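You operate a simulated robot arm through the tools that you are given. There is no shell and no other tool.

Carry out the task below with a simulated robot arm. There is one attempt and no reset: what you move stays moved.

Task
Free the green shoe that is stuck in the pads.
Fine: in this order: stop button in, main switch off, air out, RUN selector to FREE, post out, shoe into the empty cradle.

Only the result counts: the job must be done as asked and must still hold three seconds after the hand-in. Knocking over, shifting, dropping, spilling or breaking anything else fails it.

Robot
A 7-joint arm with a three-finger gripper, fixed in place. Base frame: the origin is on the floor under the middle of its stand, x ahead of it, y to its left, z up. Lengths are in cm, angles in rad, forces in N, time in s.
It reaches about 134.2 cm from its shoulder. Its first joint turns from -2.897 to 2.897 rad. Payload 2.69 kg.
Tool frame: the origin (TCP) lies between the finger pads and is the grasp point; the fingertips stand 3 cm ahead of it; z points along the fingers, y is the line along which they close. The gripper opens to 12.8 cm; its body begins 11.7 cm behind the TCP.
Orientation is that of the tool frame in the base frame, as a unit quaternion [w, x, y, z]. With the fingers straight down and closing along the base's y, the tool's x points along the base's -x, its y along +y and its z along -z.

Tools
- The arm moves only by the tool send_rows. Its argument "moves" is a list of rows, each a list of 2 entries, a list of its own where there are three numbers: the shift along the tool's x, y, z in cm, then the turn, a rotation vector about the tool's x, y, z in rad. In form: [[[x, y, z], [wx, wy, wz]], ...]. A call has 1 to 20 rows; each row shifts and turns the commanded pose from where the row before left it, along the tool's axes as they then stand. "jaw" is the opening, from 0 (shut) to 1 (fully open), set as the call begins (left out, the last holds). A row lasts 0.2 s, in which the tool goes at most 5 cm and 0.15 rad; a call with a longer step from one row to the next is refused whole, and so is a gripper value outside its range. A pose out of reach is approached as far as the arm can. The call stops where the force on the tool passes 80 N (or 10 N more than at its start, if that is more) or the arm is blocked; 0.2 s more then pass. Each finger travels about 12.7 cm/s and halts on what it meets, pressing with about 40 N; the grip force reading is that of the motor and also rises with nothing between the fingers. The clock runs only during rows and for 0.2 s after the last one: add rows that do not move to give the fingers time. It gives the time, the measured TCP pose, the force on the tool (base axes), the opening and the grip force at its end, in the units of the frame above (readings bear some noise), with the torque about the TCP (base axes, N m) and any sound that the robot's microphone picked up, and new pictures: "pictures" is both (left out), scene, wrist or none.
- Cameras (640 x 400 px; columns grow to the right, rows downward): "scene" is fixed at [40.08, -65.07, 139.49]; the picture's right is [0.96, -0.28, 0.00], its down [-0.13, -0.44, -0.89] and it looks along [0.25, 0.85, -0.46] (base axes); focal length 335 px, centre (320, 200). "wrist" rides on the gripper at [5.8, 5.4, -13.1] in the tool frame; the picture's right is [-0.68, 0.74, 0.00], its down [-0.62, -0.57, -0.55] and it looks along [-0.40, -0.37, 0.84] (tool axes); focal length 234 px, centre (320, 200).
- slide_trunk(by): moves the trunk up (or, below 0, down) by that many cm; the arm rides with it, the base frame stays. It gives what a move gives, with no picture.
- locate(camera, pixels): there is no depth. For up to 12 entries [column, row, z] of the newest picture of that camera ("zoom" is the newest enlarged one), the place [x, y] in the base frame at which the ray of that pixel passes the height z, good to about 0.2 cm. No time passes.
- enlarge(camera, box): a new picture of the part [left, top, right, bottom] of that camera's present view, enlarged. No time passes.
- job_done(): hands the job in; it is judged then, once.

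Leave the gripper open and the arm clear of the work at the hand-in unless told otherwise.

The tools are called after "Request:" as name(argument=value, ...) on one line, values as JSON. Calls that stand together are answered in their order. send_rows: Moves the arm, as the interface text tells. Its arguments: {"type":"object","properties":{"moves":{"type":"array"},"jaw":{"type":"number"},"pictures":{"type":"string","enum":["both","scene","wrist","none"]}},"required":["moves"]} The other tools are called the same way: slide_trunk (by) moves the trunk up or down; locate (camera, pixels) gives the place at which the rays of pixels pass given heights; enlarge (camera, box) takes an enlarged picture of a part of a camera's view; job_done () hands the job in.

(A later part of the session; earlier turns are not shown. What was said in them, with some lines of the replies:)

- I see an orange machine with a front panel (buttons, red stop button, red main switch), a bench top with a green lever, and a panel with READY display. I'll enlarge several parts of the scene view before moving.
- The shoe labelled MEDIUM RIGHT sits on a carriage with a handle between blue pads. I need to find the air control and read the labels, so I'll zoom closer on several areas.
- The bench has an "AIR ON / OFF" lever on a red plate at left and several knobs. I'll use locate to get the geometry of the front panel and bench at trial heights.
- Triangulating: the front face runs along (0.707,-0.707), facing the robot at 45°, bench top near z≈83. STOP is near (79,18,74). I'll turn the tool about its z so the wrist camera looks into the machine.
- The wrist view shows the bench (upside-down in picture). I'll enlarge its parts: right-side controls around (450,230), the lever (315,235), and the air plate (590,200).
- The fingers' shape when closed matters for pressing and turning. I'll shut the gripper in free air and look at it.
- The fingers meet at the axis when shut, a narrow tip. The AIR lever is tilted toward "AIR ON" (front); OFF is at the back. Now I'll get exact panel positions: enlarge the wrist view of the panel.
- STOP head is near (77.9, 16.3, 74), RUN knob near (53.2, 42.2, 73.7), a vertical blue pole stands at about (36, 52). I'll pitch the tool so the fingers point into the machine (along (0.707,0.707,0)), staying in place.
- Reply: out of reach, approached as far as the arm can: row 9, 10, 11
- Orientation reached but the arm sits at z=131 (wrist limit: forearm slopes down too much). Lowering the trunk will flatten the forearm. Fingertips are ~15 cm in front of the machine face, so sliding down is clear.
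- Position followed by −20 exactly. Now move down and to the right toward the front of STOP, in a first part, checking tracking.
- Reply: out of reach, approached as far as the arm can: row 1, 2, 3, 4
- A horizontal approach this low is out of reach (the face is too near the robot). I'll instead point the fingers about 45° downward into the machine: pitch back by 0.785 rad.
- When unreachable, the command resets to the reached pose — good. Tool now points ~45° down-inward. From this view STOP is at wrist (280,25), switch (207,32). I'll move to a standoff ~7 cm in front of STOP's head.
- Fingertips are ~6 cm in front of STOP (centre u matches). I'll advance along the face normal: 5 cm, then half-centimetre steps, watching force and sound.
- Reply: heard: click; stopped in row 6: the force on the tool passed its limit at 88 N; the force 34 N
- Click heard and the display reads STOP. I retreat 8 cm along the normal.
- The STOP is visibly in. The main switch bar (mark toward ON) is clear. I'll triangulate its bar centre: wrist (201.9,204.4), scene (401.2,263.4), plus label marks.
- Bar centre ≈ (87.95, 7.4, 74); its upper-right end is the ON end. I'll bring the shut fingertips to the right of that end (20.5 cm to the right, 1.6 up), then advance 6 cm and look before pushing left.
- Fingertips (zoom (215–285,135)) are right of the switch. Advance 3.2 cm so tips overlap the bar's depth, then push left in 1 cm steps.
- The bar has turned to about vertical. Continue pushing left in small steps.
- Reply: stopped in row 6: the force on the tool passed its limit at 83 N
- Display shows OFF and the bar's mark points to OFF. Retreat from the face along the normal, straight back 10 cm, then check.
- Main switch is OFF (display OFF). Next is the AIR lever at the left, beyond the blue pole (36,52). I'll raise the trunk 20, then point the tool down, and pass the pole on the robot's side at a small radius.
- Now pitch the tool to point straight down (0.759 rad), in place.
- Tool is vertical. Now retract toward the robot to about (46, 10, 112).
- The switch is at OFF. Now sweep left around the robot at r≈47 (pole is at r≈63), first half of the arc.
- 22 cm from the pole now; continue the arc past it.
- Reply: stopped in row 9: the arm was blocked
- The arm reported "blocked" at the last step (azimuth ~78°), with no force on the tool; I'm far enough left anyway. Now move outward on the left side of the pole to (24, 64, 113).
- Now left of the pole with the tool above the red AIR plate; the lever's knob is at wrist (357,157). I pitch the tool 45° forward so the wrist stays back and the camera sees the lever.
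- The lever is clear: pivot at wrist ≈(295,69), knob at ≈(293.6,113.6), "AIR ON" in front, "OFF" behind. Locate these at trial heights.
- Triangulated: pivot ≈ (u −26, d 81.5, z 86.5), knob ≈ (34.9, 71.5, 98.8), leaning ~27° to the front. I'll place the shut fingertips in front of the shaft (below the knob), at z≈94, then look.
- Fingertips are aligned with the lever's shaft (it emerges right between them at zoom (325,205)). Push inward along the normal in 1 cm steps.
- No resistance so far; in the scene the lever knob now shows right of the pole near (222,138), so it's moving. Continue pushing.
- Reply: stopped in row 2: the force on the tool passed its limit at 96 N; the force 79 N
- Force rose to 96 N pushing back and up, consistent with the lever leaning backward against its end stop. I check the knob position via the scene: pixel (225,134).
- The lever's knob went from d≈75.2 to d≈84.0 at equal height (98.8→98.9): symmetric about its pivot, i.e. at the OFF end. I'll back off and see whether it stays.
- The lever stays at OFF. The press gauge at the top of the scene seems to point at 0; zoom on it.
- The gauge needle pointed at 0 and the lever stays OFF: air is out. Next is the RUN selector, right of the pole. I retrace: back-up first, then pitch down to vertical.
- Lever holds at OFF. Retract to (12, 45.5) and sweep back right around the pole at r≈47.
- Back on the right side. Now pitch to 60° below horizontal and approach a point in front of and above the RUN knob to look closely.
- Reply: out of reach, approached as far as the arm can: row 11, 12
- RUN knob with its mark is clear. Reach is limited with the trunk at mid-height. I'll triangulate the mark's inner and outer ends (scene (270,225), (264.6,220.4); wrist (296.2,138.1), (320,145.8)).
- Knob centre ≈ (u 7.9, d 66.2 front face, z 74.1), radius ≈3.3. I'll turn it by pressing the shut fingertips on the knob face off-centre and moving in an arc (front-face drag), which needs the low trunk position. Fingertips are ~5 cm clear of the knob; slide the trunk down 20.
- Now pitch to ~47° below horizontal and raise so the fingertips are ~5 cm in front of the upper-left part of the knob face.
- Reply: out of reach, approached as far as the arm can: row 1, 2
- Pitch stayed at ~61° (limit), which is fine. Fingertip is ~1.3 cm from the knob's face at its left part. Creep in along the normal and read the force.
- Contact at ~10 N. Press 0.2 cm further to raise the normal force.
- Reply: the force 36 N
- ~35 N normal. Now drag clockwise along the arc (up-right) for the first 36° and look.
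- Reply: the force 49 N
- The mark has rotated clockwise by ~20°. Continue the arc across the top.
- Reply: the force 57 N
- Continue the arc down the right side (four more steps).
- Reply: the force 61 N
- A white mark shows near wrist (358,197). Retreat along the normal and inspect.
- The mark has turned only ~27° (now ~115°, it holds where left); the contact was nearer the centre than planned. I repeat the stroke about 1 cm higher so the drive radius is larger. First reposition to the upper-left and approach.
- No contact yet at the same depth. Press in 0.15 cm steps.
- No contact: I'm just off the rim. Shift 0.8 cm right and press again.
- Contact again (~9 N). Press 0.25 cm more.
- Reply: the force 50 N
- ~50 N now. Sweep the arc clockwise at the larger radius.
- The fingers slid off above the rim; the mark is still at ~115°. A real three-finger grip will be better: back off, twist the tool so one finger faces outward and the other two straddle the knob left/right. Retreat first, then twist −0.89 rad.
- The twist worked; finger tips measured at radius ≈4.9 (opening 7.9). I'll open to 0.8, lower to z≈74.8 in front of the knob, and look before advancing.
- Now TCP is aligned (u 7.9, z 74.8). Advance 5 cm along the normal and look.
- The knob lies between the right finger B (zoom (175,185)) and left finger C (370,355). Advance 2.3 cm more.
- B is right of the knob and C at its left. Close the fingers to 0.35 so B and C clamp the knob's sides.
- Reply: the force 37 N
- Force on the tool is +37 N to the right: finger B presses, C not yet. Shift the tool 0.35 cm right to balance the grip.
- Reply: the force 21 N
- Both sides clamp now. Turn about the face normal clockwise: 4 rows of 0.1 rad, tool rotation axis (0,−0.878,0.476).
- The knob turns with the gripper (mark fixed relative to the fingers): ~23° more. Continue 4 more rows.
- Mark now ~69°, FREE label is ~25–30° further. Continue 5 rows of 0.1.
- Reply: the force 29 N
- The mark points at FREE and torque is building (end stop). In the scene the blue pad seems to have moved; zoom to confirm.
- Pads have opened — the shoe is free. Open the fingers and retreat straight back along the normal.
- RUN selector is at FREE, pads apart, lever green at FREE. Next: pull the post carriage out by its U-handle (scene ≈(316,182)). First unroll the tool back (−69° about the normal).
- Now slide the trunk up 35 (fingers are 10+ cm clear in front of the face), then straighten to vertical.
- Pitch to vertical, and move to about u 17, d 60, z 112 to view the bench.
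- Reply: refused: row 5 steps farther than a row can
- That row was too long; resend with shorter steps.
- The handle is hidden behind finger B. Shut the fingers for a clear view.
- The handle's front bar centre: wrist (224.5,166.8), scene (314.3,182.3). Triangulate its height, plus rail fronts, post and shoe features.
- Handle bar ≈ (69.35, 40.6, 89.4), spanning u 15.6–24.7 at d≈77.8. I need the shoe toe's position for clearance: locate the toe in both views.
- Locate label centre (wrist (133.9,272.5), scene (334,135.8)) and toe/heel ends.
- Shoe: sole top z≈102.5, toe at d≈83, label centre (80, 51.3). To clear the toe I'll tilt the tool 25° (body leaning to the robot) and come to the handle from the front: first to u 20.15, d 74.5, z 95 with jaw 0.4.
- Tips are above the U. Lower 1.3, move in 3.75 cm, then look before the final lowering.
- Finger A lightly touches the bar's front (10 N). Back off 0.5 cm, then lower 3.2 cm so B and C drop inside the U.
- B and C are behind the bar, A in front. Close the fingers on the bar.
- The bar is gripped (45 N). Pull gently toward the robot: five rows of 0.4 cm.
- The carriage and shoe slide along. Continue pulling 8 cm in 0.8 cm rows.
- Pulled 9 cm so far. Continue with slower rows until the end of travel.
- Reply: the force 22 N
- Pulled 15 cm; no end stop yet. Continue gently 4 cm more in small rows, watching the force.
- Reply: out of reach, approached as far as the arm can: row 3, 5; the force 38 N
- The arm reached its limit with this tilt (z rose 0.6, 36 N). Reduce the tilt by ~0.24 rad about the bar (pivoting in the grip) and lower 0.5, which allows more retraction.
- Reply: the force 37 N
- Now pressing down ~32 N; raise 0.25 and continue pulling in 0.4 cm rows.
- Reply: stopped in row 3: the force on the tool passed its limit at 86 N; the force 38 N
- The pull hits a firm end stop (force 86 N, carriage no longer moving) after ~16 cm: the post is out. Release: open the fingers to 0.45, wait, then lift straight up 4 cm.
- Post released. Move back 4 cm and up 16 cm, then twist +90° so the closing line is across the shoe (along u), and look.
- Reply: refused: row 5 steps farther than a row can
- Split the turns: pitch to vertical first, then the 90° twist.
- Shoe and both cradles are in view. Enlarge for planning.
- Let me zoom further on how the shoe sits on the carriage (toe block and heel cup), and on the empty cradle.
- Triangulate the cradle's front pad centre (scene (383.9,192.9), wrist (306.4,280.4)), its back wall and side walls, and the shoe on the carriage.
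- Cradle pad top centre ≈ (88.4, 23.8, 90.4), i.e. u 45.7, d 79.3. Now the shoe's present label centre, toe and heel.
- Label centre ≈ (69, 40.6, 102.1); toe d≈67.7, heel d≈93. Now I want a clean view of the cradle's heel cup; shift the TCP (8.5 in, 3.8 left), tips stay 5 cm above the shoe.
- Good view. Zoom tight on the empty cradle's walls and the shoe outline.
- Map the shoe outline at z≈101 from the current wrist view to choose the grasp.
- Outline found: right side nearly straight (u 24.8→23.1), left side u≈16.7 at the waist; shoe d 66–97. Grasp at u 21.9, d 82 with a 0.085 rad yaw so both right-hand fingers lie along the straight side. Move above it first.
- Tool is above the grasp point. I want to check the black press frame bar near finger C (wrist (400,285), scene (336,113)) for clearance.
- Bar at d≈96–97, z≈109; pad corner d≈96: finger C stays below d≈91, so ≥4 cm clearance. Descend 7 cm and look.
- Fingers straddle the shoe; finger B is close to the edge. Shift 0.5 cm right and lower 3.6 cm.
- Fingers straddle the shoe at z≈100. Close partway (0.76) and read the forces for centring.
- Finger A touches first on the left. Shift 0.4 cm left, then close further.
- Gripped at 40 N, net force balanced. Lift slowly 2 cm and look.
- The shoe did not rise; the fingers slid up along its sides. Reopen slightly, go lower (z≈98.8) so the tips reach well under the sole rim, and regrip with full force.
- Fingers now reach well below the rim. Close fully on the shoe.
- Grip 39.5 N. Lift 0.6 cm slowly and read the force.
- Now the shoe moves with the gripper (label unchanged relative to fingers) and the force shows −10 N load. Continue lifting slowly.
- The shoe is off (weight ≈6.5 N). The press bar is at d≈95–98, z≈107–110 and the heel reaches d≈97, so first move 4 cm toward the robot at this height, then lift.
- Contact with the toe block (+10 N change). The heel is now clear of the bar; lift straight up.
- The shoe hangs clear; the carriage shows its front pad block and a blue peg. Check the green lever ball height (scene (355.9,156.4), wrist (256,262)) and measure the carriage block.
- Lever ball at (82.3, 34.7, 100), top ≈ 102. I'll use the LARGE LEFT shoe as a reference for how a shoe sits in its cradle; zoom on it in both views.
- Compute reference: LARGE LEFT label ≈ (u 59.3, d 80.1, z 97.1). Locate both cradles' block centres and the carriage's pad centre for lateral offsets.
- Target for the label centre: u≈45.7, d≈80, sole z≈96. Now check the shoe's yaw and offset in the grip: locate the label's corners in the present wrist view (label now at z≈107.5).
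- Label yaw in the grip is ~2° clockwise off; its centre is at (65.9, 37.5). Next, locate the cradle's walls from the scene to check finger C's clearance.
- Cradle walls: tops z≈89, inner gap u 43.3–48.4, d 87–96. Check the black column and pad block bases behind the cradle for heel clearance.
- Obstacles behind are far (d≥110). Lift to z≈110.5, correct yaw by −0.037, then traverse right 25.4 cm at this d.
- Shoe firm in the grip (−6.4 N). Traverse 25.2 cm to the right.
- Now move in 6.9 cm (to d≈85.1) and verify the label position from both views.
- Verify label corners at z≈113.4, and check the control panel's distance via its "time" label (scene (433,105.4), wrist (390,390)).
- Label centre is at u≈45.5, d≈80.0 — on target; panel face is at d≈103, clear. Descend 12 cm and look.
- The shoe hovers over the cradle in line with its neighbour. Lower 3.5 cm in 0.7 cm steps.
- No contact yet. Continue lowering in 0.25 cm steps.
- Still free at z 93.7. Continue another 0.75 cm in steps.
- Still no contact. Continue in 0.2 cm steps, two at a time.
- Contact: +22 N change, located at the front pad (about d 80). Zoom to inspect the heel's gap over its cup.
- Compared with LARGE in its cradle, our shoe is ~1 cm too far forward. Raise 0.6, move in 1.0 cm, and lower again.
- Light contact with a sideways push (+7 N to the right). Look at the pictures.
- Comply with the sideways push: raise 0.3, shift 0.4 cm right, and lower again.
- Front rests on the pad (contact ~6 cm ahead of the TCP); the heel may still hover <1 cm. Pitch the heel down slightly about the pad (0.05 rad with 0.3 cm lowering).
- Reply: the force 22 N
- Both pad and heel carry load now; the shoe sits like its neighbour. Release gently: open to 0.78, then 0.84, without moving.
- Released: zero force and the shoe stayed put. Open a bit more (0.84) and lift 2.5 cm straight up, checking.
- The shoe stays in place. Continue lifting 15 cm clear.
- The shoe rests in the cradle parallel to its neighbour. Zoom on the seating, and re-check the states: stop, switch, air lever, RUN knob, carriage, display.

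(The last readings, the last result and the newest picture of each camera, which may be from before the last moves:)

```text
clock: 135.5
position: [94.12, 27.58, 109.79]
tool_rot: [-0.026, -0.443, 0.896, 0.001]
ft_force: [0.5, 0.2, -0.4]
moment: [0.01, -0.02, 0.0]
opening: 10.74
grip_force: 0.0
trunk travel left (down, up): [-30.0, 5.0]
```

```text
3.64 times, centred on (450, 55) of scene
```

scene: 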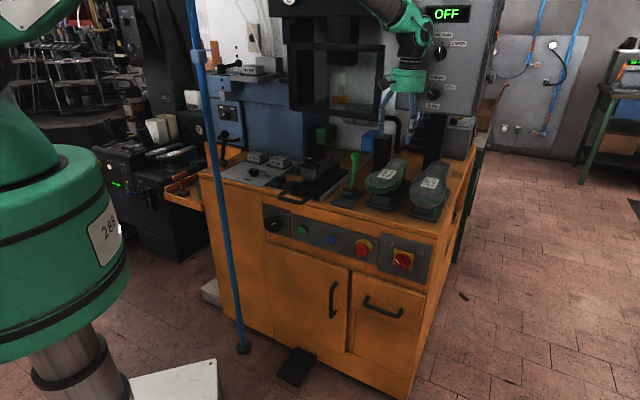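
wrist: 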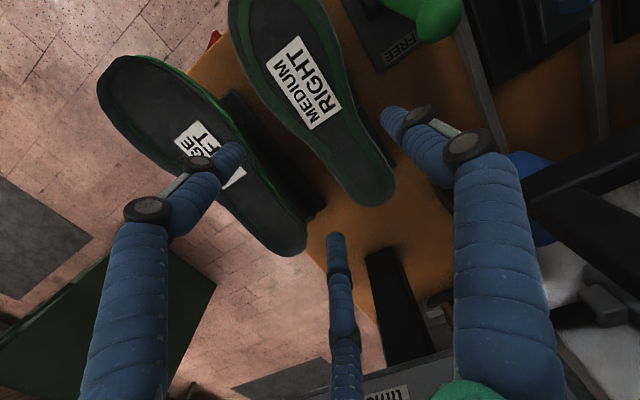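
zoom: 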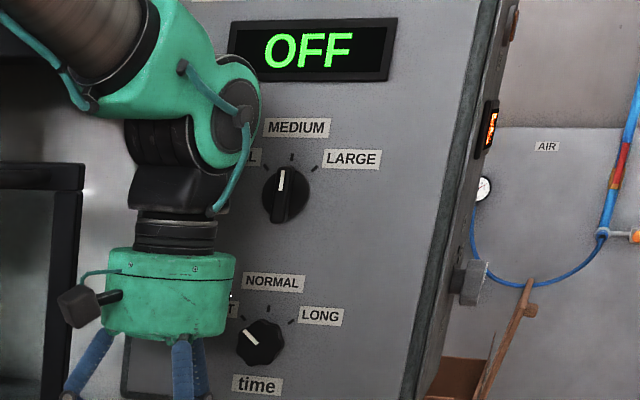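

All controls are in the asked states: STOP in, main OFF, AIR lever OFF, RUN at FREE, post out. Now withdraw the arm 24 cm toward the robot, jaws fully open, and look at the shoe once more.

Request:
send_rows(moves=[[[1.98, 0.266, -0.3], [0, 0, 0]], [[4.46, 0.6, -0.5], [0, 0, 0]], [[4.46, 0.6, -0.5], [0, 0, 0]], [[4.46, 0.6, -0.5], [0, 0, 0]], [[4.46, 0.6, -0.5], [0, 0, 0]], [[3.96, 0.53, -0.5], [0, 0, 0]], [[0, 0, 0], [0, 0, 0]]], jaw=1)

Request:
enlarge(camera="wrist", box=[180, 150, 400, 330])

Request:
enlarge(camera="scene", box=[345, 100, 465, 220])

```text
clock: 137.1
position: [77.2, 10.48, 113.63]
tool_rot: [-0.025, -0.443, 0.896, 0.001]
ft_force: [0.2, -1.5, 0.8]
moment: [0.06, -0.02, -0.01]
opening: 12.79
grip_force: 0.0
trunk travel left (down, up): [-30.0, 5.0]
```

scene: 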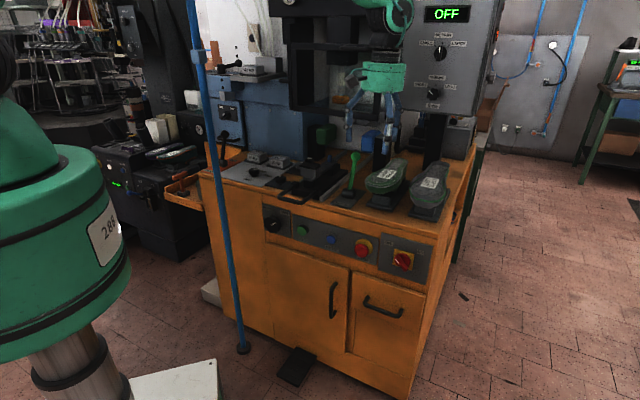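
wrist: 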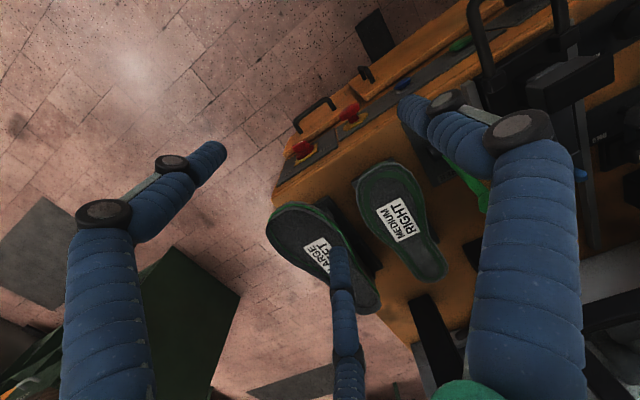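

```text
2.22 times, centred on (290, 240) of wrist
```

zoom: 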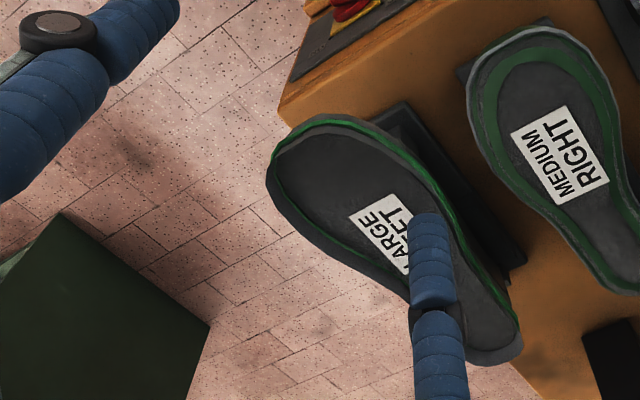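

```text
3.33 times, centred on (405, 160) of scene
```

zoom: 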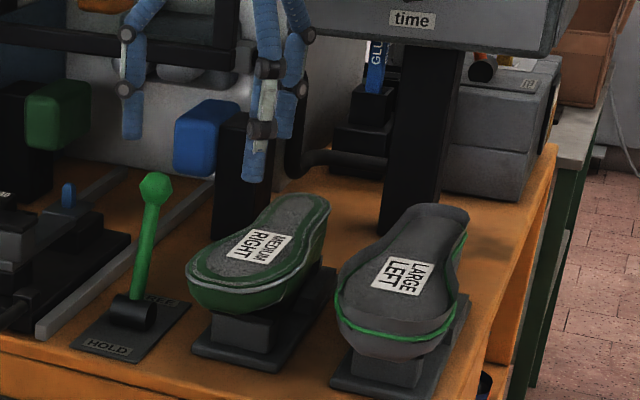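

Final check of the shoe's position: label centre wrist (398,219.7), scene (386.7,174.1).

Request:
locate(camera="wrist", pixels=[[398, 219.7, 95], [398, 219.7, 96], [398, 219.7, 97]])

Request:
locate(camera="scene", pixels=[[386.7, 174.1, 95], [386.7, 174.1, 96], [386.7, 174.1, 97], [386.7, 174.1, 98]])

Request:
enlarge(camera="wrist", box=[340, 140, 460, 300])

```text
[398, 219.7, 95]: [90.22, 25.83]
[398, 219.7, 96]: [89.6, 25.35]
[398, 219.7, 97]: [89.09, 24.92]
```

```text
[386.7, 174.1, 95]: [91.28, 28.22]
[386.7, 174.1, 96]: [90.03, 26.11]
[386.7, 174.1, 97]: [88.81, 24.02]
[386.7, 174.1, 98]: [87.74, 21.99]
```

```text
2.50 times, centred on (400, 220) of wrist
```

zoom: 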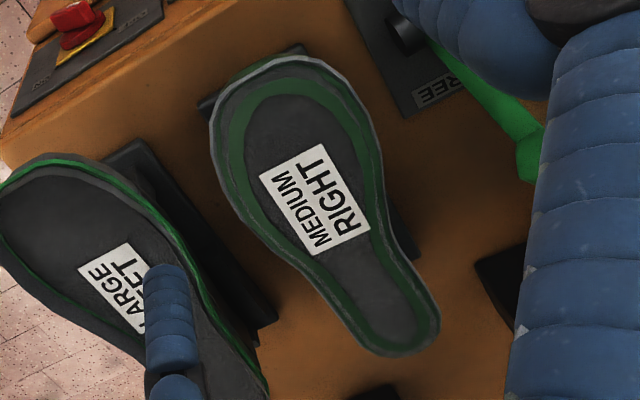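

The shoe sits at u≈45.4, d≈80.9, sole z≈96.5, stable and parallel to its neighbour in the next cradle. The arm is clear in front of the bench with the gripper open. All steps are done in order; I hand the job in.

Request:
job_done()

```text
The job is handed in.
```

I carried out all six steps in the order you gave and handed the job in. The judgement hasn't come back.

| Step | State at hand-in |
|---|---|
| Stop button | In; it clicked and the display changed from READY to STOP |
| Main switch | Off; the display reads OFF |
| Air | Lever pushed to OFF; the press gauge needle appeared to be at 0, though I only saw part of the dial |
| RUN selector | At FREE; both pads drew back from the shoe |
| Post | Pulled out about 15–16 cm to its end stop |
| Green shoe | In the empty cradle, lined up with the LARGE LEFT shoe beside it |

- **Selector:** it took three tries. The first two only dragged the knob part of the way, and it turned fully once I gripped it. It was left pointing at FREE.
- **Shoe grip:** on the first lift the fingers slid up the sides and the shoe stayed on the post. I took a lower grip and it lifted cleanly.
- **Shoe seating:** I lowered it until both the front pad and the heel took weight, then let go. It did not shift when I withdrew.
- **Unexplained stop:** on the way to the air lever the arm reported "blocked" once, with no force on the tool. I did not find the cause, but saw nothing out of place in the pictures afterwards.

I saw nothing knocked over or moved out of place. The gripper is open and the arm stands clear in front of the bench.
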